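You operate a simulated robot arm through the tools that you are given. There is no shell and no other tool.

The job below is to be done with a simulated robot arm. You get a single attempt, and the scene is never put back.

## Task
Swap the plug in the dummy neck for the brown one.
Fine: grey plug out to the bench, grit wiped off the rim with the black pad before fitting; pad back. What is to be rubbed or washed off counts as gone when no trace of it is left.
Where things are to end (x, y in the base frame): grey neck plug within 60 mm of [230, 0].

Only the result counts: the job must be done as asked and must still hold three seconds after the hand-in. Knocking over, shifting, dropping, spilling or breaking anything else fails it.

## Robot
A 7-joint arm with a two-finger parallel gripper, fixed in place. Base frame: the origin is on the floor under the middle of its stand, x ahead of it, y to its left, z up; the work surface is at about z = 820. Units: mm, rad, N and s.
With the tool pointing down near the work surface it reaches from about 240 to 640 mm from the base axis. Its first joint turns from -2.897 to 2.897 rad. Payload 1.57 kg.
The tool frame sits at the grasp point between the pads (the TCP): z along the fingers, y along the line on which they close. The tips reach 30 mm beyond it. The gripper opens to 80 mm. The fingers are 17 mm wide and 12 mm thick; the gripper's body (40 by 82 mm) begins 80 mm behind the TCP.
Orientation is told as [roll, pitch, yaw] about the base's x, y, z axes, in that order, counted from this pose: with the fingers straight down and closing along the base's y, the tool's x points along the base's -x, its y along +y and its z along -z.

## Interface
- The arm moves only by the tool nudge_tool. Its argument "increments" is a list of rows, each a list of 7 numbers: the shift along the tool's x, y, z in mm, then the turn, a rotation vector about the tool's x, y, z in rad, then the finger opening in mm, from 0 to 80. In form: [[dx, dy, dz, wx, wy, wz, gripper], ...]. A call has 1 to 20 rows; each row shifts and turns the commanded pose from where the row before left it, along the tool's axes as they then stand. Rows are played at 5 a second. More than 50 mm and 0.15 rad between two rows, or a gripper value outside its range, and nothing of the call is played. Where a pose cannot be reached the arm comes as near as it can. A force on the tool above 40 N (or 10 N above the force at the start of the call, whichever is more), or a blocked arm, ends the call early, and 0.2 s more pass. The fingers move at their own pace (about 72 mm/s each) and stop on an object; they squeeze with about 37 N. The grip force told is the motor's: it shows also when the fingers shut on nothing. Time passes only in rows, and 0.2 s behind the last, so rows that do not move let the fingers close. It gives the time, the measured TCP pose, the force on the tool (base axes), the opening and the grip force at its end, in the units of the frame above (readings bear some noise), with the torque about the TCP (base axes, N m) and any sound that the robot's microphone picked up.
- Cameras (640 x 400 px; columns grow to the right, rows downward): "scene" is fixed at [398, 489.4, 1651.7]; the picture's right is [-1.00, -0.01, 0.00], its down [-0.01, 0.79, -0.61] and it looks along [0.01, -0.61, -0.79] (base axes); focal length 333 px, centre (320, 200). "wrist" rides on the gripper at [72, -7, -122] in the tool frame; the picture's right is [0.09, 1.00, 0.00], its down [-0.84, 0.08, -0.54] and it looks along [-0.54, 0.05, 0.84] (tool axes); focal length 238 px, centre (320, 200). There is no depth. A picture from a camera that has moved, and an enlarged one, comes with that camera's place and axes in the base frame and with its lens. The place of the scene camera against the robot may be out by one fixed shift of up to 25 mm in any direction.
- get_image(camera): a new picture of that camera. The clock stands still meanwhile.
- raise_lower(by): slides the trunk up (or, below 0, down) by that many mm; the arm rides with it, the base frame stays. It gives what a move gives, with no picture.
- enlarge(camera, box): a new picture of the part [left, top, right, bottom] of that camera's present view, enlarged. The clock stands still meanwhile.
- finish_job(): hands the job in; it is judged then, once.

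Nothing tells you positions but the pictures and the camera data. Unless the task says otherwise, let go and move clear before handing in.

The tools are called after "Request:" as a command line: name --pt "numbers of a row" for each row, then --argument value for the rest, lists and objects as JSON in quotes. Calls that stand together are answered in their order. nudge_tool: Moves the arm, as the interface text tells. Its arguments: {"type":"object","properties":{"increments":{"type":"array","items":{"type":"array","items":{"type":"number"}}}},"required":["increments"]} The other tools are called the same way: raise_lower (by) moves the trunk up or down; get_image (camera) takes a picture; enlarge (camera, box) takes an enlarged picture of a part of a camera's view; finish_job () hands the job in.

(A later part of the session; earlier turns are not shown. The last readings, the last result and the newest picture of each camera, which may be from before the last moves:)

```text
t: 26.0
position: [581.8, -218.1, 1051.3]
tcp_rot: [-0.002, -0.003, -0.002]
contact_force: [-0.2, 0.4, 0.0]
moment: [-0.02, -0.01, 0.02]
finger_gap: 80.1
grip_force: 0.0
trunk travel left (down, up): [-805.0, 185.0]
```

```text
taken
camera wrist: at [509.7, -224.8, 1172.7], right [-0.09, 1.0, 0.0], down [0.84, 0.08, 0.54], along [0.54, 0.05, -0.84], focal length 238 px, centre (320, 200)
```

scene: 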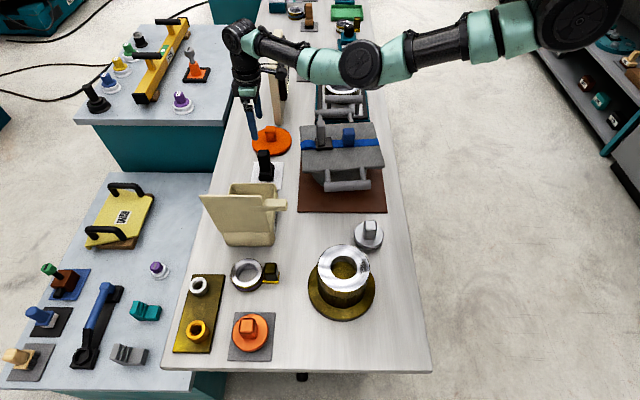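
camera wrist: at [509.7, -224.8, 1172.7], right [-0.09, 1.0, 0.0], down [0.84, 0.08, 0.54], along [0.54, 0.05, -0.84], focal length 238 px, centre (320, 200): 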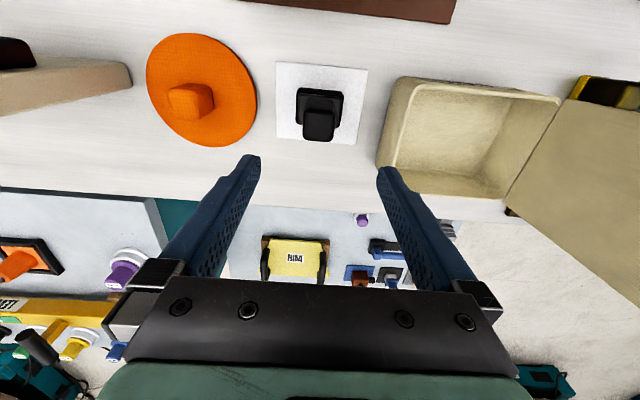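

The elbow is nicely high now. I'll zoom in on the pad to refine its position.

Request:
enlarge --camera "wrist" --box '[260, 50, 380, 150]'

```text
4.00 times, centred on (320, 100) of wrist
camera zoom: at [509.7, -224.8, 1172.7], right [-0.09, 1.0, 0.0], down [0.84, 0.08, 0.54], along [0.54, 0.05, -0.84], focal length 953 px, centre (320, 600)
```

zoom: 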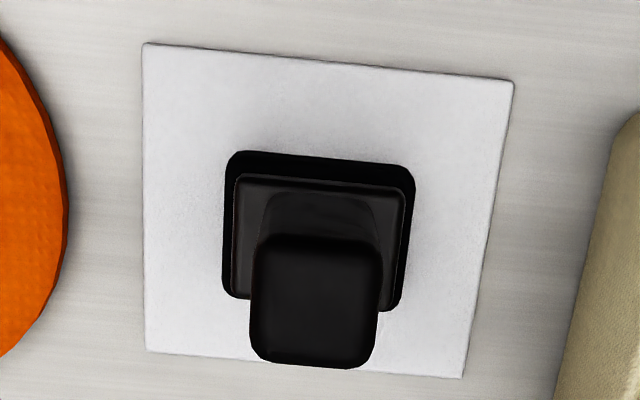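

The pad is centred at about (577, -220), in the middle of its 120 mm sheet. I'll descend to grip the handle, pausing partway to check the alignment.

Request:
nudge_tool --pt "4 -2 30 0 0 0 80" --pt "0 0 30 0 0 0 80" --pt "0 0 25 0 0 0 80" --pt "0 0 15 0 0 0 80" --pt "0 0 0 0 0 0 80"

Request:
get_image --camera "wrist"

Request:
enlarge --camera "scene" --box '[210, 70, 330, 200]'

```text
t: 27.2
position: [564.4, -220.7, 959.0]
tcp_rot: [0.001, 0.0, -0.003]
contact_force: [-0.1, 0.2, -0.2]
moment: [0.0, 0.0, 0.01]
finger_gap: 80.2
grip_force: 0.0
out of reach, approached as far as the arm can: row 3, 4
trunk travel left (down, up): [-805.0, 185.0]
```

```text
taken
camera wrist: at [491.4, -226.7, 1081.1], right [-0.09, 1.0, 0.0], down [0.84, 0.08, 0.54], along [0.54, 0.05, -0.84], focal length 238 px, centre (320, 200)
```

wrist: 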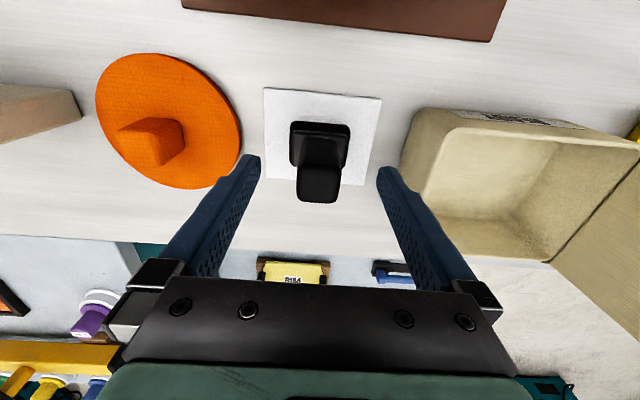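

```text
3.08 times, centred on (270, 135) of scene
camera zoom: at [398.0, 489.4, 1651.7], right [-1.0, -0.01, 0.0], down [-0.01, 0.79, -0.61], along [0.01, -0.61, -0.79], focal length 1024 px, centre (474, 400)
```

zoom: 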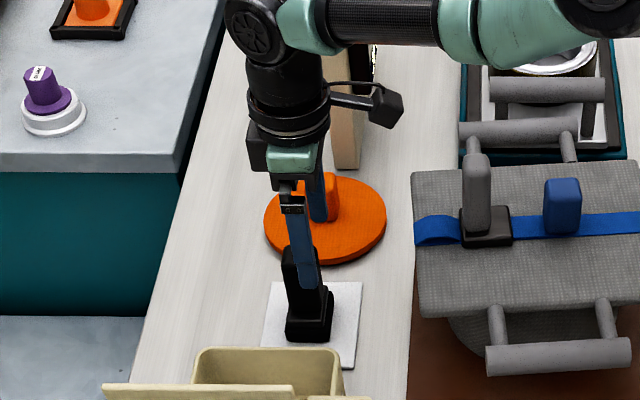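

With the trunk raised this far the arm is at its reach limit. I'll back up, lower the trunk by 80 mm, and come in again.

Request:
nudge_tool --pt "0 0 -30 0 0 0 80" --pt "0 0 -30 0 0 0 80" --pt "0 0 -20 0 0 0 80" --pt "0 0 0 0 0 0 80"

Request:
raise_lower --by -80

Request:
get_image --camera "scene"

```text
t: 28.2
position: [562.8, -219.7, 1039.5]
tcp_rot: [0.0, -0.001, 0.0]
contact_force: [0.1, 1.0, -0.3]
moment: [0.0, 0.02, 0.0]
finger_gap: 79.9
grip_force: 0.0
trunk travel left (down, up): [-805.0, 185.0]
```

```text
t: 29.4
position: [562.7, -220.0, 959.6]
tcp_rot: [0.0, -0.001, 0.0]
contact_force: [0.0, -0.1, -0.2]
moment: [-0.02, 0.0, -0.01]
finger_gap: 79.8
grip_force: 0.0
trunk travel left (down, up): [-725.0, 265.0]
```

```text
taken
```

scene: 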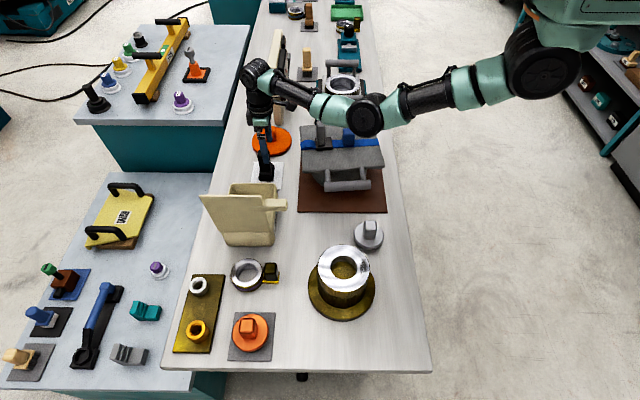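

The elbow is still clearly above the stand. I'll shift out to x≈577 and go down around the handle.

Request:
nudge_tool --pt "-8 0 0 0 0 0 80" --pt "-7 0 5 0 0 0 80" --pt "0 0 20 0 0 0 80" --pt "0 0 20 0 0 0 80" --pt "0 0 0 0 0 0 80"

Request:
get_image --camera "wrist"

Request:
enlarge --camera "scene" --box '[210, 70, 330, 200]'

```text
t: 30.6
position: [577.9, -220.4, 912.9]
tcp_rot: [-0.001, 0.0, -0.002]
contact_force: [0.0, -0.4, -0.3]
moment: [-0.01, -0.01, -0.03]
finger_gap: 79.8
grip_force: 0.0
trunk travel left (down, up): [-725.0, 265.0]
```

```text
taken
camera wrist: at [506.4, -226.7, 1035.9], right [-0.09, 1.0, 0.0], down [0.84, 0.08, 0.54], along [0.54, 0.05, -0.84], focal length 238 px, centre (320, 200)
```

wrist: 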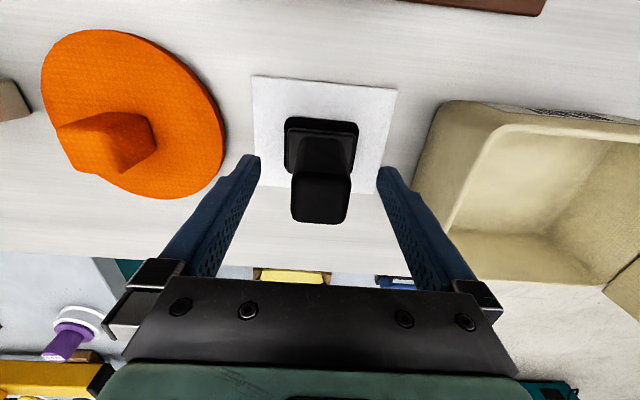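

```text
3.08 times, centred on (270, 135) of scene
camera zoom: at [398.0, 489.4, 1651.7], right [-1.0, -0.01, 0.0], down [-0.01, 0.79, -0.61], along [0.01, -0.61, -0.79], focal length 1024 px, centre (474, 400)
```

zoom: 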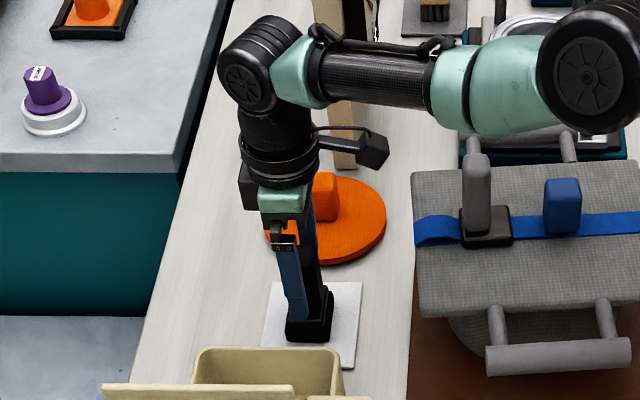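

The handle is centred between the fingers. I'll go down another 15 mm and close.

Request:
nudge_tool --pt "0 0 8 0 0 0 80" --pt "0 0 8 0 0 0 80" --pt "0 0 0 0 0 0 80" --pt "0 0 0 0 0 0 20" --pt "0 0 0 0 0 0 20" --pt "0 0 0 0 0 0 20" --pt "0 0 0 0 0 0 20"

Request:
get_image --camera "wrist"

```text
t: 32.2
position: [574.6, -218.6, 900.6]
tcp_rot: [0.0, 0.0, 0.001]
contact_force: [-0.4, -0.2, 1.5]
moment: [-0.04, -0.04, 0.01]
finger_gap: 33.4
grip_force: 36.7
out of reach, approached as far as the arm can: row 2
trunk travel left (down, up): [-725.0, 265.0]
```

```text
taken
camera wrist: at [501.8, -225.3, 1022.4], right [-0.09, 1.0, 0.0], down [0.84, 0.08, 0.54], along [0.54, 0.05, -0.84], focal length 238 px, centre (320, 200)
```

wrist: 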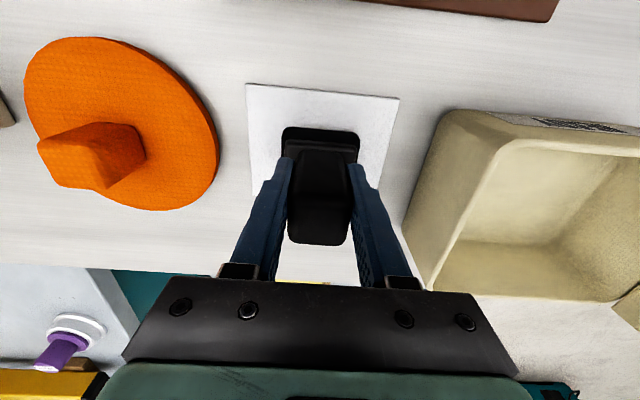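

The pad is gripped, with the TCP at (575, -219, 901) while it rests on the sheet. I'll lift it and carry it high towards the neck.

Request:
nudge_tool --pt "0 0 -8 0 0 0 20" --pt "0 0 -20 0 0 0 20" --pt "3 0 -30 0 0 0 20" --pt "5 0 -35 0 0 0 20" --pt "5 0 -40 0 0 0 20" --pt "5 0 -40 0 0 0 20" --pt "5 0 -40 0 0 0 20" --pt "5 0 -40 0 0 0 20" --pt "5 0 -30 0 0 0 20" --pt "0 0 0 0 0 0 20"

Request:
get_image --camera "scene"

Request:
get_image --camera "wrist"

```text
t: 34.4
position: [606.6, -246.8, 1169.3]
tcp_rot: [0.0, 0.002, -0.002]
contact_force: [-0.4, 0.7, -0.6]
moment: [0.0, -0.01, -0.02]
finger_gap: 33.5
grip_force: 36.8
out of reach, approached as far as the arm can: row 2, 3, 4, 5, 6, 7, 8, 9
trunk travel left (down, up): [-725.0, 265.0]
```

```text
taken
```

scene: 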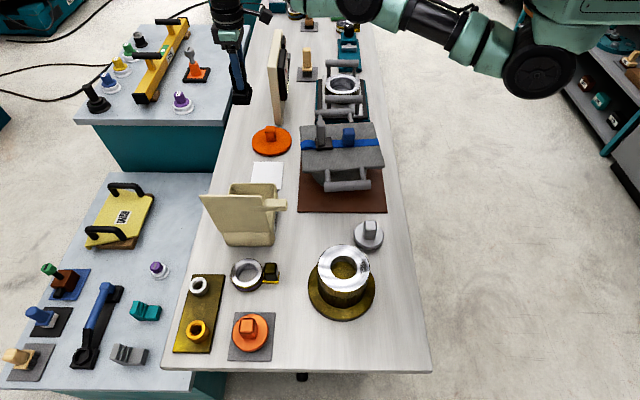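

```text
taken
camera wrist: at [534.5, -253.7, 1291.9], right [-0.09, 1.0, 0.0], down [0.84, 0.08, 0.54], along [0.54, 0.05, -0.84], focal length 238 px, centre (320, 200)
```

wrist: 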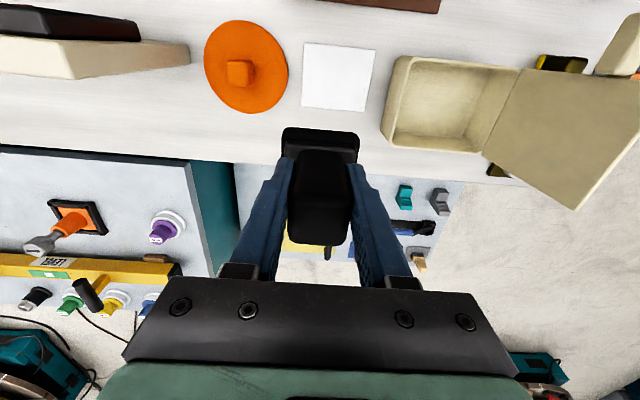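

The pad lifted cleanly, though the arm drifted outward near its reach limit. I'll bring it inward at this height in small moves.

Request:
nudge_tool --pt "15 5 0 0 0 0 20" --pt "25 15 0 0 0 0 20" --pt "25 15 0 0 0 0 20" --pt "25 15 0 0 0 0 20" --pt "25 15 0 0 0 0 20" --pt "0 0 0 0 0 0 20"

Request:
get_image --camera "scene"

```text
t: 35.8
position: [607.0, -243.7, 1171.6]
tcp_rot: [-0.001, 0.002, 0.0]
contact_force: [-0.2, -0.4, -1.8]
moment: [-0.03, 0.02, 0.0]
finger_gap: 33.2
grip_force: 36.9
out of reach, approached as far as the arm can: row 1, 2, 3, 4, 5
trunk travel left (down, up): [-725.0, 265.0]
```

```text
taken
```

scene: 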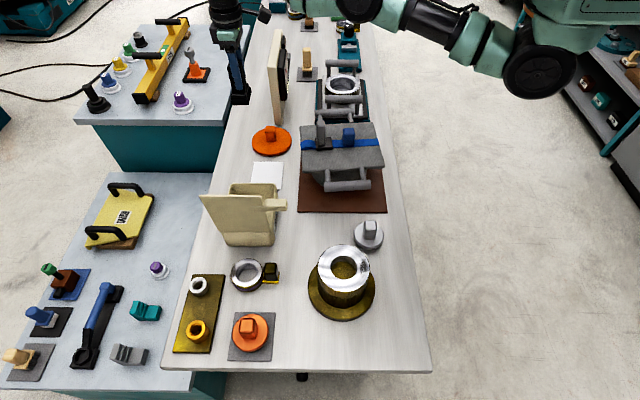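

The arm seems stuck in a straight-arm configuration. I'll push it outward to the singular point and then come back in, to try to return it to its usual elbow branch.

Request:
nudge_tool --pt "-46 -18 0 0 0 0 20" --pt "28 11 0 0 0 0 20" --pt "28 11 0 0 0 0 20" --pt "0 0 0 0 0 0 20"

Request:
get_image --camera "scene"

```text
t: 36.8
position: [607.9, -239.4, 1172.2]
tcp_rot: [0.0, 0.001, -0.001]
contact_force: [-0.2, -0.2, -0.7]
moment: [0.03, 0.02, -0.03]
finger_gap: 33.4
grip_force: 36.8
out of reach, approached as far as the arm can: row 1, 2, 3
trunk travel left (down, up): [-725.0, 265.0]
```

```text
taken
```

scene: 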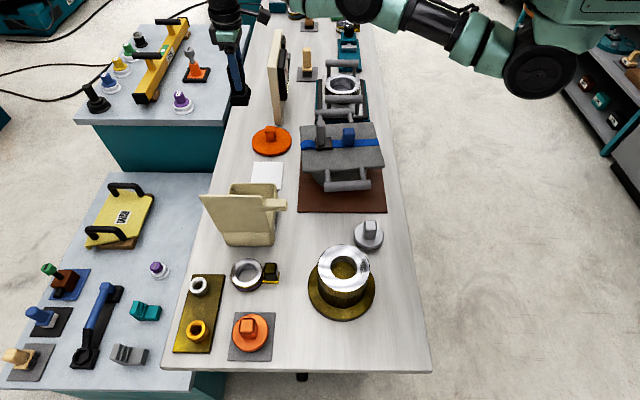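

Still on the wrong branch. I'll try other outward pushes, larger and repeated, followed by inward test moves.

Request:
nudge_tool --pt "-46 -18 0 0 0 0 20" --pt "-46 -18 0 0 0 0 20" --pt "28 11 0 0 0 0 20" --pt "28 11 0 0 0 0 20" --pt "0 0 0 0 0 0 20"

Request:
nudge_tool --pt "-20 -8 0 0 0 0 20" --pt "45 18 0 0 0 0 20" --pt "28 11 0 0 0 0 20" --pt "0 0 0 0 0 0 20"

Request:
get_image --camera "scene"

```text
t: 38.0
position: [609.1, -237.1, 1171.9]
tcp_rot: [0.0, 0.004, -0.002]
contact_force: [-0.8, 0.2, -1.5]
moment: [0.0, 0.01, 0.04]
finger_gap: 33.6
grip_force: 37.0
out of reach, approached as far as the arm can: row 1, 2, 3, 4
trunk travel left (down, up): [-725.0, 265.0]
```

```text
t: 39.0
position: [609.0, -239.1, 1172.6]
tcp_rot: [0.0, 0.002, -0.001]
contact_force: [-0.1, 0.2, -0.3]
moment: [0.0, -0.02, 0.01]
finger_gap: 33.5
grip_force: 36.8
out of reach, approached as far as the arm can: row 1, 2, 3
trunk travel left (down, up): [-725.0, 265.0]
```

```text
taken
```

scene: 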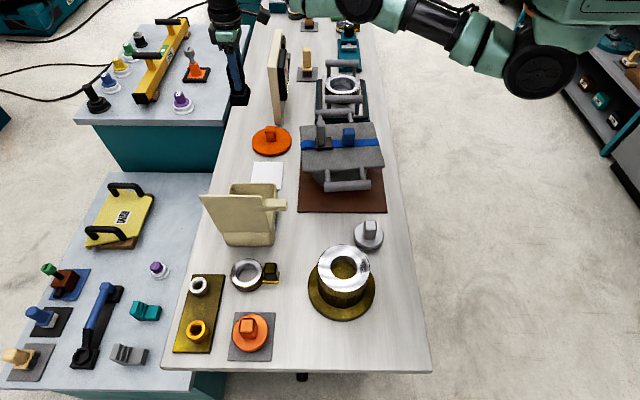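

Request:
nudge_tool --pt "-4 -2 0 0 0 0 20" --pt "0 0 0 0 0 0 20"

Request:
nudge_tool --pt "-4 -2 0 0 0 0 20" --pt "0 0 0 0 0 0 20"

Request:
nudge_tool --pt "0 -30 0 0 0 0 20" --pt "0 0 0 0 0 0 20"

Request:
nudge_tool --pt "0 0 30 0 0 0 20" --pt "0 0 0 0 0 0 20"

```text
t: 39.6
position: [609.6, -238.7, 1172.1]
tcp_rot: [-0.001, 0.001, -0.001]
contact_force: [0.2, -0.9, -0.9]
moment: [-0.02, -0.01, 0.01]
finger_gap: 33.6
grip_force: 36.6
out of reach, approached as far as the arm can: row 1
trunk travel left (down, up): [-725.0, 265.0]
```

```text
t: 40.2
position: [611.2, -241.2, 1172.5]
tcp_rot: [-0.001, 0.0, 0.0]
contact_force: [0.0, -0.7, -1.0]
moment: [0.04, 0.02, 0.01]
finger_gap: 33.6
grip_force: 36.7
out of reach, approached as far as the arm can: row 1
trunk travel left (down, up): [-725.0, 265.0]
```

```text
t: 40.8
position: [599.0, -264.0, 1171.3]
tcp_rot: [0.001, 0.0, -0.001]
contact_force: [0.0, -0.1, -0.3]
moment: [0.0, 0.02, 0.01]
finger_gap: 33.5
grip_force: 36.8
out of reach, approached as far as the arm can: row 1
trunk travel left (down, up): [-725.0, 265.0]
```

```text
t: 41.4
position: [600.7, -265.2, 1141.8]
tcp_rot: [0.001, 0.0, -0.001]
contact_force: [0.1, 0.4, -1.6]
moment: [0.03, 0.02, 0.01]
finger_gap: 33.2
grip_force: 36.5
trunk travel left (down, up): [-725.0, 265.0]
```

Vertical moves do work here. I'll test whether the arm comes inward while it descends.

Request:
nudge_tool --pt "4 2 0 0 0 0 20" --pt "0 0 0 0 0 0 20"

Request:
nudge_tool --pt "0 0 30 0 0 0 20" --pt "0 0 0 0 0 0 20"

Request:
nudge_tool --pt "4 2 0 0 0 0 20" --pt "4 2 0 0 0 0 20" --pt "0 0 0 0 0 0 20"

Request:
get_image --camera "scene"

```text
t: 42.0
position: [599.8, -264.7, 1141.0]
tcp_rot: [0.001, 0.001, -0.002]
contact_force: [-0.6, 0.0, -1.7]
moment: [0.0, 0.0, 0.0]
finger_gap: 33.4
grip_force: 37.0
out of reach, approached as far as the arm can: row 1
trunk travel left (down, up): [-725.0, 265.0]
```

```text
t: 42.6
position: [600.0, -264.6, 1113.0]
tcp_rot: [0.001, -0.001, -0.002]
contact_force: [0.3, -0.3, -1.9]
moment: [-0.03, -0.03, 0.0]
finger_gap: 33.4
grip_force: 37.1
trunk travel left (down, up): [-725.0, 265.0]
```

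```text
t: 43.4
position: [600.0, -264.4, 1112.4]
tcp_rot: [-0.001, -0.001, 0.003]
contact_force: [-0.1, 0.4, -0.9]
moment: [-0.01, 0.01, -0.01]
finger_gap: 33.5
grip_force: 37.4
out of reach, approached as far as the arm can: row 1, 2
trunk travel left (down, up): [-725.0, 265.0]
```

```text
taken
```

scene: 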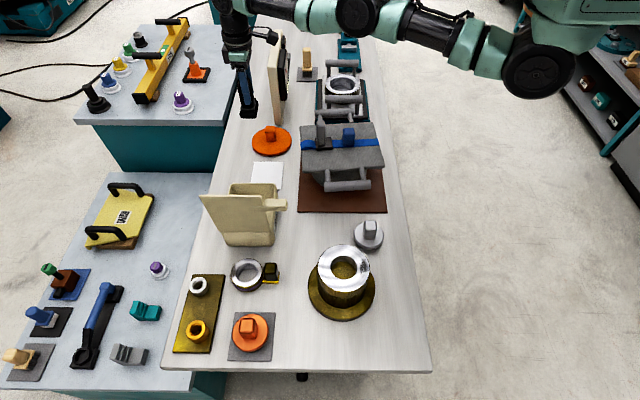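

Inward moves are still blocked. I'll try rotating the tool's yaw a little to free whichever joint is limiting, then test inward again.

Request:
nudge_tool --pt "0 0 0 0 0 0.1 20" --pt "0 0 0 0 0 0.1 20" --pt "0 0 0 0 0 0.1 20" --pt "0 0 0 0 0 0 20"

Request:
nudge_tool --pt "10 0 0 0 0 0 20" --pt "10 0 0 0 0 0 20" --pt "0 0 0 0 0 0 20"

```text
t: 44.4
position: [600.0, -263.1, 1112.6]
tcp_rot: [-0.001, 0.0, -0.301]
contact_force: [0.1, -0.3, -1.0]
moment: [0.0, 0.0, -0.05]
finger_gap: 33.3
grip_force: 37.1
trunk travel left (down, up): [-725.0, 265.0]
```

```text
t: 45.2
position: [599.8, -262.9, 1112.3]
tcp_rot: [0.001, 0.0, -0.3]
contact_force: [-0.1, -0.2, -0.7]
moment: [0.02, 0.01, 0.0]
finger_gap: 33.4
grip_force: 36.6
out of reach, approached as far as the arm can: row 1, 2
trunk travel left (down, up): [-725.0, 265.0]
```

Yaw works but the radial direction is singular. Tilting the fingertips slightly outward should force the elbow to bend back down, so I'll try that here in free air.

Request:
nudge_tool --pt "0 0 0 0 -0.08 0 20" --pt "0 0 0 0 -0.08 0 20" --pt "0 0 0 0 -0.08 0 20" --pt "0 0 0 0 0 0 20"

Request:
get_image --camera "scene"

```text
t: 46.2
position: [645.9, -287.2, 1111.9]
tcp_rot: [0.0, -0.237, -0.302]
contact_force: [-0.4, 0.2, -0.6]
moment: [0.0, 0.02, -0.02]
finger_gap: 33.7
grip_force: 37.5
out of reach, approached as far as the arm can: row 1, 2, 3
trunk travel left (down, up): [-725.0, 265.0]
```

```text
taken
```

scene: 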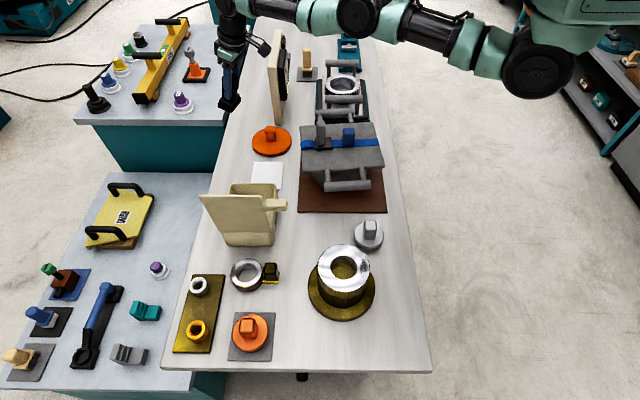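

Tilting only turned the wrist. I'll undo the tilt and try moving up and inward together.

Request:
nudge_tool --pt "0 0 0 0 0.08 0 20" --pt "0 0 0 0 0.08 0 20" --pt "0 0 0 0 0.077 0 20" --pt "0 0 0 0 0 0 20"

Request:
nudge_tool --pt "25 0 -40 0 0 0 20" --pt "25 0 -40 0 0 0 20" --pt "25 0 -40 0 0 0 20" --pt "0 0 0 0 0 0 20"

Request:
nudge_tool --pt "25 0 40 0 0 0 20" --pt "25 0 40 0 0 0 20" --pt "0 0 0 0 0 0 20"

Request:
get_image --camera "scene"

```text
t: 47.2
position: [601.1, -266.5, 1111.4]
tcp_rot: [0.001, -0.001, -0.3]
contact_force: [1.2, -0.4, -1.6]
moment: [-0.02, 0.0, -0.03]
finger_gap: 33.6
grip_force: 37.4
out of reach, approached as far as the arm can: row 1, 2, 3
trunk travel left (down, up): [-725.0, 265.0]
```

```text
t: 48.2
position: [585.7, -271.1, 1238.4]
tcp_rot: [0.0, 0.002, -0.302]
contact_force: [-0.3, 0.2, -1.2]
moment: [-0.02, 0.0, -0.03]
finger_gap: 33.3
grip_force: 37.0
out of reach, approached as far as the arm can: row 1, 2, 3
trunk travel left (down, up): [-725.0, 265.0]
```

```text
t: 49.0
position: [588.7, -282.9, 1181.4]
tcp_rot: [0.0, -0.002, -0.3]
contact_force: [1.0, 0.6, -1.4]
moment: [0.0, 0.03, -0.04]
finger_gap: 33.5
grip_force: 37.1
out of reach, approached as far as the arm can: row 1, 2
trunk travel left (down, up): [-725.0, 265.0]
```

```text
taken
```

scene: 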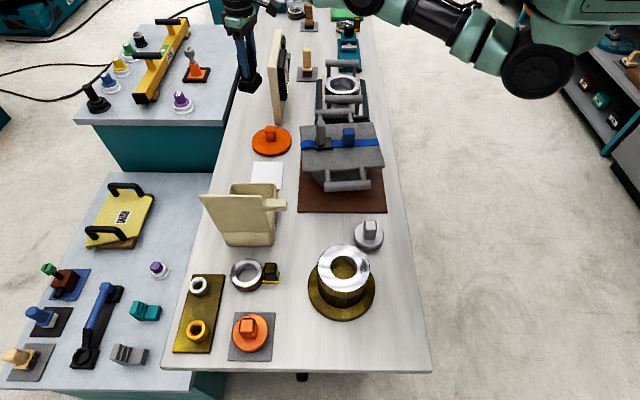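

I'll measure how much outward slack there is, to tell a singularity from a joint limit.

Request:
nudge_tool --pt "-40 0 0 0 0 0 20" --pt "0 0 0 0 0 0 20"

Request:
nudge_tool --pt "-40 0 0 0 0 0 20" --pt "0 0 0 0 0 0 20"

Request:
nudge_tool --pt "40 0 0 0 0 0 20" --pt "0 0 0 0 0 0 20"

Request:
get_image --camera "wrist"

```text
t: 49.6
position: [590.4, -281.3, 1180.9]
tcp_rot: [0.0, -0.002, -0.3]
contact_force: [-0.3, -0.3, -1.7]
moment: [-0.04, 0.02, 0.01]
finger_gap: 33.4
grip_force: 36.3
out of reach, approached as far as the arm can: row 1
trunk travel left (down, up): [-725.0, 265.0]
```

```text
t: 50.2
position: [591.0, -278.6, 1179.5]
tcp_rot: [0.001, -0.002, -0.301]
contact_force: [0.4, -0.2, -0.5]
moment: [-0.04, 0.0, 0.0]
finger_gap: 33.4
grip_force: 37.0
out of reach, approached as far as the arm can: row 1
trunk travel left (down, up): [-725.0, 265.0]
```

```text
t: 50.8
position: [589.7, -280.0, 1180.9]
tcp_rot: [-0.002, -0.002, -0.299]
contact_force: [1.1, -0.4, -0.5]
moment: [0.0, -0.01, -0.02]
finger_gap: 33.8
grip_force: 36.7
out of reach, approached as far as the arm can: row 1
trunk travel left (down, up): [-725.0, 265.0]
```

```text
taken
camera wrist: at [519.0, -265.0, 1302.4], right [0.21, 0.98, 0.0], down [0.82, -0.17, 0.54], along [0.53, -0.11, -0.84], focal length 238 px, centre (320, 200)
```

wrist: 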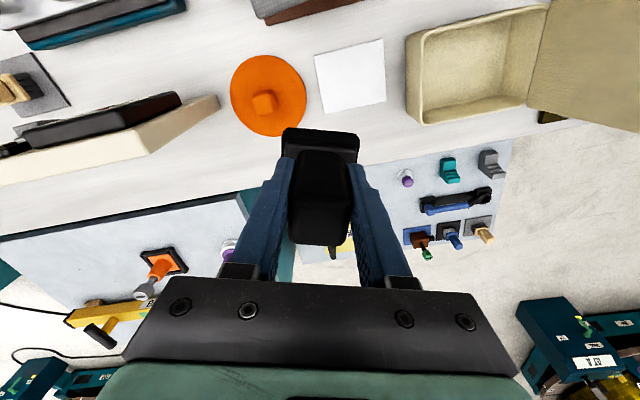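

The arm looks stuck exactly at full stretch. Tilting the fingertips outward shifts the elbow slightly the right way, so this time I'll pull inward while it is still tilted instead of undoing the tilt first.

Request:
nudge_tool --pt "0 0 0 0 -0.08 0 20" --pt "0 0 0 0 -0.08 0 20" --pt "0 0 0 0 -0.08 0 20" --pt "0 0 0 0 -0.08 0 20" --pt "0 0 0 0 -0.08 0 20" --pt "41 0 -17 0 0 0 20" --pt "41 0 -17 0 0 0 20" --pt "41 0 -17 0 0 0 20" --pt "0 0 0 0 0 0 20"

Request:
get_image --camera "scene"

```text
t: 52.8
position: [658.3, -334.3, 1193.6]
tcp_rot: [0.001, -0.402, -0.299]
contact_force: [-0.3, -0.5, -1.9]
moment: [0.01, 0.01, 0.02]
finger_gap: 33.2
grip_force: 36.7
out of reach, approached as far as the arm can: row 1, 2, 3, 4, 5, 6, 7, 8
trunk travel left (down, up): [-725.0, 265.0]
```

```text
taken
```

scene: 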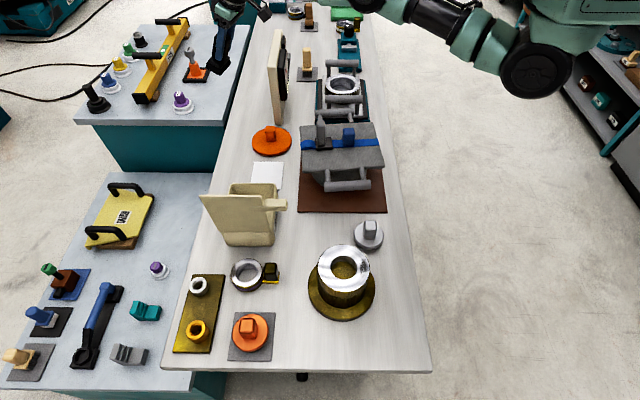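

Request:
nudge_tool --pt "0 0 0 0 0.08 0 20" --pt "0 0 0 0 0.08 0 20" --pt "0 0 0 0 0.08 0 20" --pt "0 0 0 0 0.08 0 20" --pt "0 0 0 0 0.08 0 20" --pt "0 0 0 0 0.08 0 20" --pt "0 0 0 0 0.08 0 20" --pt "0 0 0 0 0.08 0 20" --pt "0 0 0 0 0.08 0 20" --pt "0 0 0 0 0.08 0 20" --pt "0 0 0 0 0 0 20"

Request:
nudge_tool --pt "37 0 15 0 0 0 20" --pt "37 0 15 0 0 0 20" --pt "37 0 15 0 0 0 20" --pt "0 0 0 0 0 0 20"

Request:
get_image --camera "scene"

```text
t: 55.2
position: [533.5, -260.6, 1182.8]
tcp_rot: [0.0, 0.277, -0.299]
contact_force: [0.8, 1.1, -1.6]
moment: [0.01, 0.01, 0.02]
finger_gap: 33.7
grip_force: 37.3
out of reach, approached as far as the arm can: row 1, 2, 3, 4, 5, 6, 7, 8, 9, 10
trunk travel left (down, up): [-725.0, 265.0]
```

```text
t: 56.2
position: [530.8, -261.9, 1183.1]
tcp_rot: [-0.001, 0.279, -0.301]
contact_force: [-0.2, 0.7, -1.2]
moment: [-0.02, 0.01, 0.01]
finger_gap: 33.5
grip_force: 37.2
out of reach, approached as far as the arm can: row 1, 2, 3
trunk travel left (down, up): [-725.0, 265.0]
```

```text
taken
```

scene: 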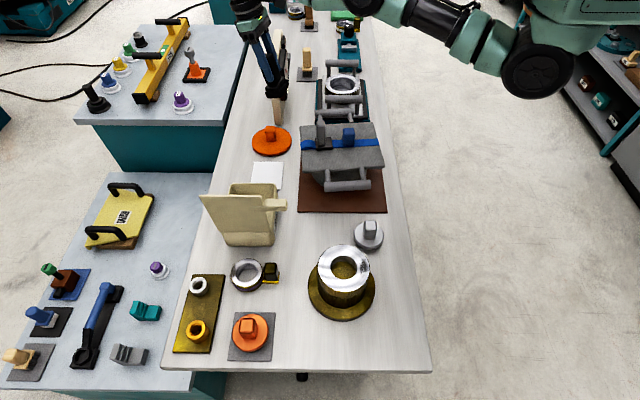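

Request:
enlarge --camera "scene" --box '[200, 0, 640, 130]'

```text
1.45 times, centred on (420, 65) of scene
camera zoom: at [398.0, 489.4, 1651.7], right [-1.0, -0.01, 0.0], down [-0.01, 0.79, -0.61], along [0.01, -0.61, -0.79], focal length 484 px, centre (174, 396)
```

zoom: 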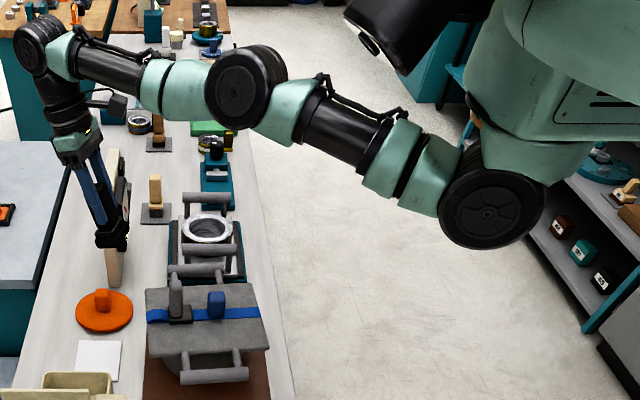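

The enlarged view shows the elbow bent slightly upward, so the arm is just over the wrong side of straight. I'll combine a strong outward push with a wrist pitch to snap it back across, then pull inward.

Request:
nudge_tool --pt "0 0 0 0 -0.1 0 20" --pt "0 0 0 0 -0.1 0 20" --pt "0 0 0 0 -0.1 0 20" --pt "0 0 0 0 -0.1 0 20" --pt "-48 0 0 0 0.14 0 20" --pt "40 0 0 0 0 0 20" --pt "40 0 0 0 0 0 20" --pt "0 0 0 0 0 0 20"

Request:
nudge_tool --pt "-48 0 0 0 0.14 0 20" --pt "45 0 0 0 -0.14 0 20" --pt "40 0 0 0 0 0 20" --pt "40 0 0 0 0 0 20" --pt "0 0 0 0 0 0 20"

Request:
nudge_tool --pt "-48 0 0 0 0.14 0 20" --pt "0 0 0 0 0 0 20" --pt "45 0 0 0 -0.14 0 20" --pt "40 0 0 0 0 0 20" --pt "40 0 0 0 0 0 20" --pt "0 0 0 0 0 0 20"

Request:
enlarge --camera "scene" --box '[200, 0, 640, 130]'

```text
t: 58.0
position: [596.1, -304.1, 1190.9]
tcp_rot: [0.0, -0.089, -0.3]
contact_force: [-0.2, 0.4, -0.7]
moment: [-0.02, 0.01, 0.02]
finger_gap: 33.5
grip_force: 37.2
out of reach, approached as far as the arm can: row 1, 2, 3, 4, 5, 6, 7
trunk travel left (down, up): [-725.0, 265.0]
```

```text
t: 59.2
position: [569.3, -297.6, 1212.7]
tcp_rot: [-0.001, 0.022, -0.301]
contact_force: [0.1, 0.6, -0.5]
moment: [0.0, 0.04, 0.02]
finger_gap: 33.8
grip_force: 36.8
out of reach, approached as far as the arm can: row 1, 2, 3, 4
trunk travel left (down, up): [-725.0, 265.0]
```

```text
t: 60.6
position: [540.3, -292.5, 1246.3]
tcp_rot: [0.004, 0.125, -0.307]
contact_force: [0.3, 0.2, -1.4]
moment: [-0.01, 0.02, 0.03]
finger_gap: 33.5
grip_force: 36.7
out of reach, approached as far as the arm can: row 1, 3, 4, 5
trunk travel left (down, up): [-725.0, 265.0]
```

```text
1.45 times, centred on (420, 65) of scene
camera zoom: at [398.0, 489.4, 1651.7], right [-1.0, -0.01, 0.0], down [-0.01, 0.79, -0.61], along [0.01, -0.61, -0.79], focal length 484 px, centre (174, 396)
```

zoom: 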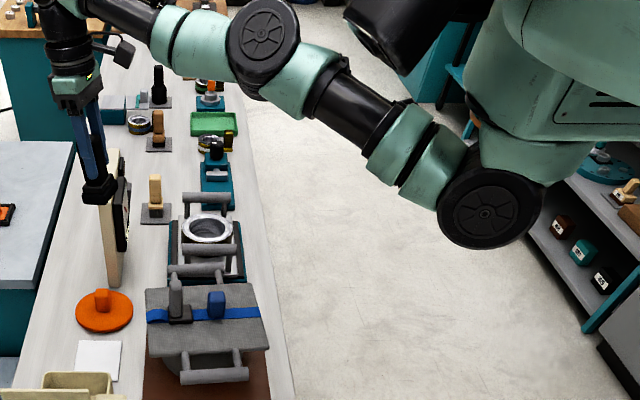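

The elbow may bend sideways instead of downward, in which case yaw is what shifts the elbow joint. I'll level the tool, yaw the other way, and test inward.

Request:
nudge_tool --pt "0 0 0 0 -0.06 0 20" --pt "0 0 0 0 -0.06 0 20" --pt "0 0 0 0 0 -0.1 20" --pt "0 0 0 0 0 -0.1 20" --pt "0 0 0 0 0 -0.1 20" --pt "0 0 0 0 0 -0.1 20" --pt "0 0 0 0 0 -0.1 20" --pt "0 0 0 0 0 -0.1 20" --pt "0 0 0 0 0 0 20"

Request:
nudge_tool --pt "40 10 0 0 0 0 20" --pt "40 10 0 0 0 0 20" --pt "0 0 0 0 0 0 20"

Request:
enlarge --camera "scene" --box '[200, 0, 640, 130]'

```text
t: 62.6
position: [561.6, -304.1, 1252.4]
tcp_rot: [0.008, 0.002, 0.292]
contact_force: [0.7, 0.6, -1.4]
moment: [-0.04, -0.02, -0.01]
finger_gap: 33.3
grip_force: 37.2
out of reach, approached as far as the arm can: row 1, 2
trunk travel left (down, up): [-725.0, 265.0]
```

```text
t: 63.4
position: [545.5, -324.8, 1261.3]
tcp_rot: [0.008, 0.005, 0.291]
contact_force: [0.8, 0.6, -1.6]
moment: [0.02, 0.0, 0.02]
finger_gap: 33.5
grip_force: 36.8
out of reach, approached as far as the arm can: row 1, 2
trunk travel left (down, up): [-725.0, 265.0]
```

```text
1.45 times, centred on (420, 65) of scene
camera zoom: at [398.0, 489.4, 1651.7], right [-1.0, -0.01, 0.0], down [-0.01, 0.79, -0.61], along [0.01, -0.61, -0.79], focal length 484 px, centre (174, 396)
```

zoom: 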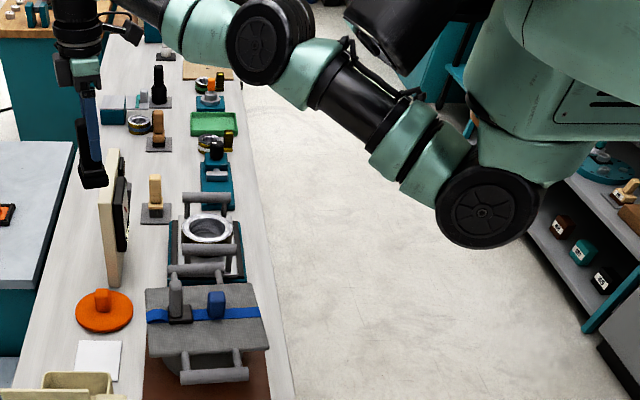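

Request:
nudge_tool --pt "27 29 0 0 0 0 20" --pt "27 29 0 0 0 0 20" --pt "27 29 0 0 0 0 20" --pt "0 0 0 0 0 0 20"

Request:
nudge_tool --pt "27 29 0 0 0 -0.12 20" --pt "27 29 0 0 0 -0.12 20" --pt "27 29 0 0 0 -0.12 20" --pt "0 0 0 0 0 0 20"

```text
t: 64.4
position: [544.4, -325.1, 1266.9]
tcp_rot: [0.009, 0.002, 0.292]
contact_force: [0.4, 0.0, -1.6]
moment: [-0.02, -0.02, -0.02]
finger_gap: 33.5
grip_force: 37.0
out of reach, approached as far as the arm can: row 1, 2, 3
trunk travel left (down, up): [-725.0, 265.0]
```

```text
t: 65.4
position: [503.8, -325.8, 1364.5]
tcp_rot: [0.01, 0.001, 0.653]
contact_force: [0.0, 0.0, -1.5]
moment: [-0.02, 0.02, 0.02]
finger_gap: 33.5
grip_force: 37.1
out of reach, approached as far as the arm can: row 1, 2, 3
trunk travel left (down, up): [-725.0, 265.0]
```

Request:
nudge_tool --pt "-15 -42 0 0 0 0 20" --pt "0 0 0 0 0 0 20" --pt "0 0 0 0 0 0 20"

Request:
nudge_tool --pt "-15 -42 0 0 0 0 20" --pt "0 0 0 0 0 0 20" --pt "0 0 0 0 0 0 20"

Request:
nudge_tool --pt "15 42 0 0 0 0 20" --pt "0 0 0 0 0 0 20" --pt "0 0 0 0 0 0 20"

Request:
enlarge --camera "scene" --box '[200, 0, 640, 130]'

```text
t: 66.2
position: [501.9, -325.2, 1365.4]
tcp_rot: [0.009, 0.0, 0.652]
contact_force: [0.5, 0.0, -2.0]
moment: [-0.01, -0.01, -0.01]
finger_gap: 33.4
grip_force: 36.6
out of reach, approached as far as the arm can: row 1
trunk travel left (down, up): [-725.0, 265.0]
```

```text
t: 67.0
position: [509.6, -318.8, 1360.5]
tcp_rot: [0.008, 0.0, 0.652]
contact_force: [0.3, -0.3, -1.2]
moment: [0.01, -0.01, 0.02]
finger_gap: 33.7
grip_force: 37.2
out of reach, approached as far as the arm can: row 1
trunk travel left (down, up): [-725.0, 265.0]
```

```text
t: 67.8
position: [510.4, -318.8, 1360.8]
tcp_rot: [0.006, 0.0, 0.651]
contact_force: [-0.9, 0.2, -1.3]
moment: [-0.01, 0.01, 0.0]
finger_gap: 33.2
grip_force: 37.1
out of reach, approached as far as the arm can: row 1
trunk travel left (down, up): [-725.0, 265.0]
```

```text
1.45 times, centred on (420, 65) of scene
camera zoom: at [398.0, 489.4, 1651.7], right [-1.0, -0.01, 0.0], down [-0.01, 0.79, -0.61], along [0.01, -0.61, -0.79], focal length 484 px, centre (174, 396)
```

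zoom: 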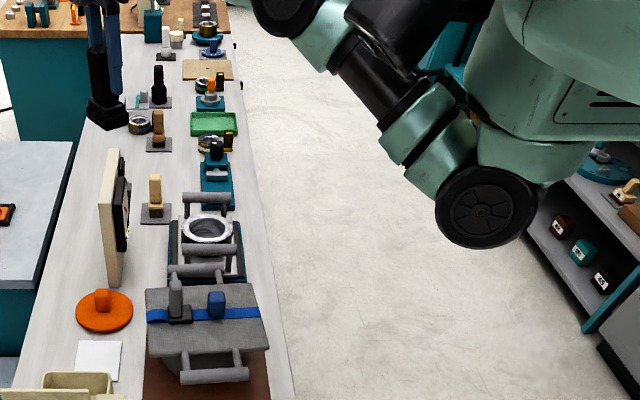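

I'll try very small inward steps, in case the required elbow jump per row is what blocks the move.

Request:
nudge_tool --pt "0.35 0.95 0 0 0 0 20" --pt "0.35 0.95 0 0 0 0 20" --pt "0.35 0.95 0 0 0 0 20" --pt "0.35 0.95 0 0 0 0 20" --pt "0.35 0.95 0 0 0 0 20" --pt "0.35 0.95 0 0 0 0 20" --pt "0.35 0.95 0 0 0 0 20" --pt "0.35 0.95 0 0 0 0 20" --pt "0.35 0.95 0 0 0 0 20" --pt "0.35 0.95 0 0 0 0 20"

Request:
get_image --camera "wrist"

```text
t: 70.0
position: [508.8, -318.9, 1363.9]
tcp_rot: [0.009, 0.0, 0.651]
contact_force: [-0.5, -1.2, -0.7]
moment: [-0.07, 0.04, 0.05]
finger_gap: 33.6
grip_force: 36.9
out of reach, approached as far as the arm can: row 4, 8
trunk travel left (down, up): [-725.0, 265.0]
```

```text
taken
camera wrist: at [456.2, -367.9, 1485.8], right [-0.68, 0.74, 0.01], down [0.62, 0.57, 0.54], along [0.39, 0.37, -0.84], focal length 238 px, centre (320, 200)
```

wrist: 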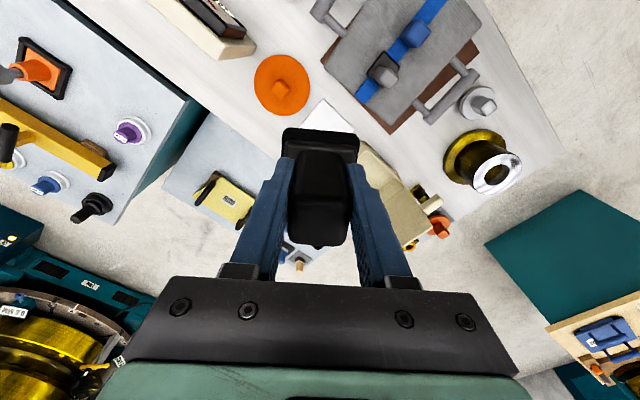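

Tiny steps show the solver is sitting at the stretched singularity. If I keep going up, the shoulder should reach its own limit and force the elbow to bend the right way, so I'll try small upward moves.

Request:
nudge_tool --pt "0 0 -20 0 0 0 20" --pt "0 0 -20 0 0 0 20" --pt "0 0 -20 0 0 0 20" --pt "0 0 0 0 0 0 20"

Request:
enlarge --camera "scene" --box '[200, 0, 640, 130]'

```text
t: 71.0
position: [505.8, -320.6, 1372.8]
tcp_rot: [-0.003, -0.007, 0.646]
contact_force: [0.1, -0.1, -1.0]
moment: [-0.02, 0.0, -0.01]
finger_gap: 34.0
grip_force: 36.7
out of reach, approached as far as the arm can: row 1, 2, 3
trunk travel left (down, up): [-725.0, 265.0]
```

```text
1.45 times, centred on (420, 65) of scene
camera zoom: at [398.0, 489.4, 1651.7], right [-1.0, -0.01, 0.0], down [-0.01, 0.79, -0.61], along [0.01, -0.61, -0.79], focal length 484 px, centre (174, 396)
```

zoom: 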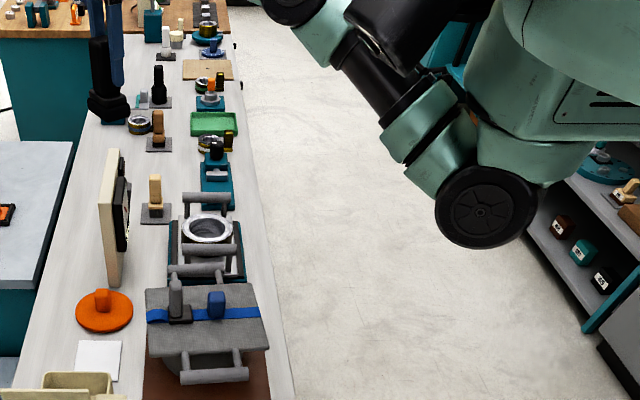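

The drum orientation suggests the elbow plane has swivelled upright, where a wrist roll limit blocks bending. I'll come down level, align the yaw, then roll the wrist sideways and back to swivel the elbow away from that plane.

Request:
nudge_tool --pt "0 0 20 0 0 0.105 20" --pt "0 0 20 0 0 0.105 20" --pt "0 0 20 0 0 0.105 20" --pt "0 0 20 0 0 0.105 20" --pt "0 0 20 0 0 0.105 20" --pt "0 0 20 0 0 0.105 20" --pt "0 0 20 0 0 0.105 20" --pt "0 0 20 0 0 0.105 20" --pt "0 0 20 0 0 0.105 20" --pt "0 0 20 0 0 0.105 20" --pt "0 0 10 0 0 0.1 20" --pt "0 0 0 0 0 0 20"

Request:
enlarge --camera "scene" --box '[200, 0, 640, 130]'

```text
t: 73.6
position: [545.6, -348.4, 1176.2]
tcp_rot: [0.007, 0.006, -0.502]
contact_force: [-0.1, 0.0, -2.0]
moment: [-0.01, 0.0, -0.01]
finger_gap: 33.3
grip_force: 36.7
out of reach, approached as far as the arm can: row 1, 2, 3, 4, 5, 6, 7, 8, 9, 11
trunk travel left (down, up): [-725.0, 265.0]
```

```text
1.45 times, centred on (420, 65) of scene
camera zoom: at [398.0, 489.4, 1651.7], right [-1.0, -0.01, 0.0], down [-0.01, 0.79, -0.61], along [0.01, -0.61, -0.79], focal length 484 px, centre (174, 396)
```

zoom: 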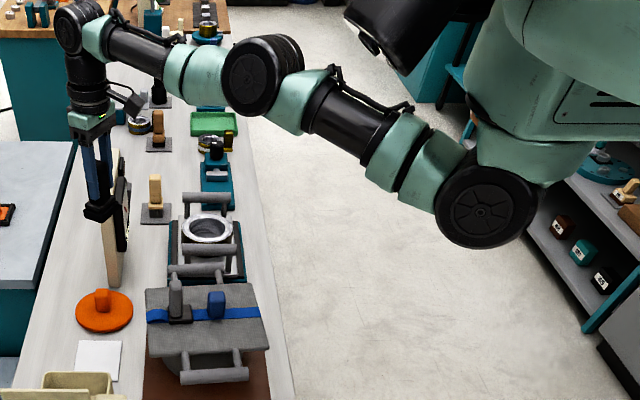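

The elbow hinge now sits on top of the arm, whereas it was on the lower side before, so it did swivel. I'll roll the tool about the arm's axis and back to ratchet the elbow round, then test inward.

Request:
nudge_tool --pt "0 0 0 0.12 0 0 20" --pt "0 0 0 0.12 0 0 20" --pt "0 0 0 0.12 0 0 20" --pt "0 0 0 0.12 0 0 20" --pt "0 0 0 0.12 0 0 20" --pt "0 0 0 0.12 0 0 20" --pt "0 0 0 0 0 0 20"

Request:
enlarge --camera "scene" --box '[200, 0, 640, 130]'

```text
t: 75.2
position: [549.5, -351.6, 1177.2]
tcp_rot: [-0.72, 0.002, -0.5]
contact_force: [0.0, -0.6, -2.5]
moment: [0.04, 0.01, 0.0]
finger_gap: 33.3
grip_force: 36.4
out of reach, approached as far as the arm can: row 2
trunk travel left (down, up): [-725.0, 265.0]
```

```text
1.45 times, centred on (420, 65) of scene
camera zoom: at [398.0, 489.4, 1651.7], right [-1.0, -0.01, 0.0], down [-0.01, 0.79, -0.61], along [0.01, -0.61, -0.79], focal length 484 px, centre (174, 396)
```

zoom: 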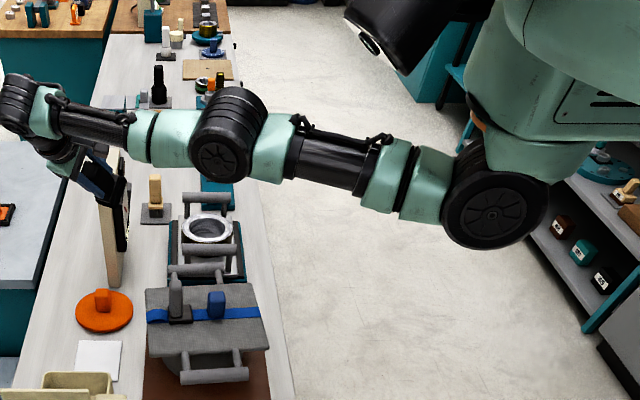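

The elbow swivelled with the roll. I'll test inward in this state.

Request:
nudge_tool --pt "20 0 0 0 0 0 20" --pt "20 0 0 0 0 0 20" --pt "0 0 0 0 0 0 20"

```text
t: 76.0
position: [548.5, -347.9, 1176.8]
tcp_rot: [-0.716, 0.006, -0.5]
contact_force: [0.2, -0.8, -1.6]
moment: [0.01, -0.03, 0.01]
finger_gap: 33.3
grip_force: 37.3
out of reach, approached as far as the arm can: row 1, 2
trunk travel left (down, up): [-725.0, 265.0]
```

Request:
nudge_tool --pt "0 0 0 -0.12 0 0 20" --pt "0 0 0 -0.12 0 0 20" --pt "0 0 0 -0.12 0 0 20" --pt "0 0 0 -0.12 0 0 20" --pt "0 0 0 -0.12 0 0 20" --pt "0 0 0 -0.12 0 0 20" --pt "0 0 0 0 0 0 20"

Request:
nudge_tool --pt "20 0 0 0 0 0 20" --pt "20 0 0 0 0 0 20" --pt "0 0 0 0 0 0 20"

Request:
enlarge --camera "scene" --box '[200, 0, 640, 130]'

```text
t: 77.6
position: [547.5, -344.9, 1175.2]
tcp_rot: [0.004, 0.005, -0.498]
contact_force: [0.3, 0.2, -1.6]
moment: [-0.03, 0.03, -0.02]
finger_gap: 33.6
grip_force: 37.2
out of reach, approached as far as the arm can: row 2, 6
trunk travel left (down, up): [-725.0, 265.0]
```

```text
t: 78.4
position: [544.3, -348.5, 1178.2]
tcp_rot: [0.003, 0.008, -0.499]
contact_force: [0.6, 0.5, -1.0]
moment: [-0.01, -0.01, 0.0]
finger_gap: 33.4
grip_force: 37.2
out of reach, approached as far as the arm can: row 1, 2
trunk travel left (down, up): [-725.0, 265.0]
```

```text
1.45 times, centred on (420, 65) of scene
camera zoom: at [398.0, 489.4, 1651.7], right [-1.0, -0.01, 0.0], down [-0.01, 0.79, -0.61], along [0.01, -0.61, -0.79], focal length 484 px, centre (174, 396)
```

zoom: 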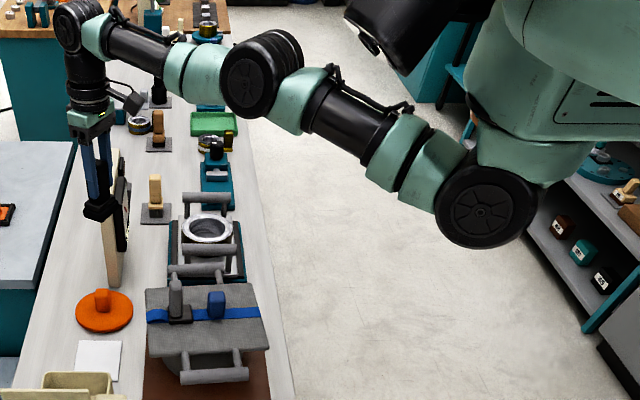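

Request:
nudge_tool --pt "0 0 0 -0.12 0 0 20" --pt "0 0 0 -0.12 0 0 20" --pt "0 0 0 -0.12 0 0 20" --pt "0 0 0 -0.12 0 0 20" --pt "0 0 0 -0.12 0 0 20" --pt "0 0 0 -0.12 0 0 20" --pt "0 0 0 0 0 0 20"

Request:
enlarge --camera "scene" --box '[200, 0, 640, 130]'

Request:
nudge_tool --pt "20 0 0 0 0 0 20" --pt "20 0 0 0 0 0 20" --pt "0 0 0 0 0 0 20"

```text
t: 80.0
position: [518.6, -328.1, 1173.0]
tcp_rot: [0.726, 0.005, -0.499]
contact_force: [0.4, 0.1, -1.3]
moment: [-0.02, 0.01, 0.01]
finger_gap: 33.4
grip_force: 36.8
out of reach, approached as far as the arm can: row 1, 2, 3, 4, 5, 6
trunk travel left (down, up): [-725.0, 265.0]
```

```text
1.45 times, centred on (420, 65) of scene
camera zoom: at [398.0, 489.4, 1651.7], right [-1.0, -0.01, 0.0], down [-0.01, 0.79, -0.61], along [0.01, -0.61, -0.79], focal length 484 px, centre (174, 396)
```

zoom: 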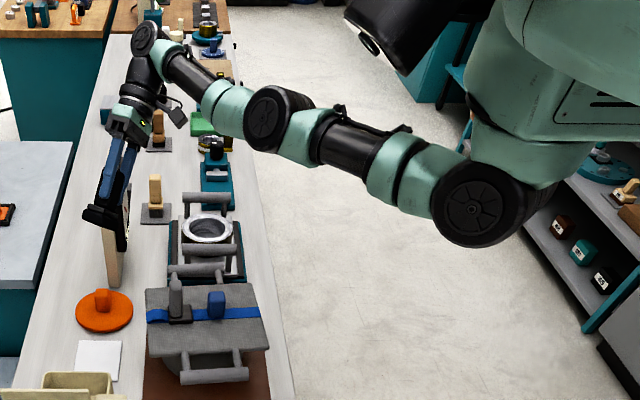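

```text
t: 80.8
position: [517.7, -328.1, 1173.8]
tcp_rot: [0.723, 0.004, -0.499]
contact_force: [0.7, 0.5, -1.9]
moment: [-0.07, 0.03, -0.01]
finger_gap: 33.6
grip_force: 36.9
out of reach, approached as far as the arm can: row 1, 2
trunk travel left (down, up): [-725.0, 265.0]
```

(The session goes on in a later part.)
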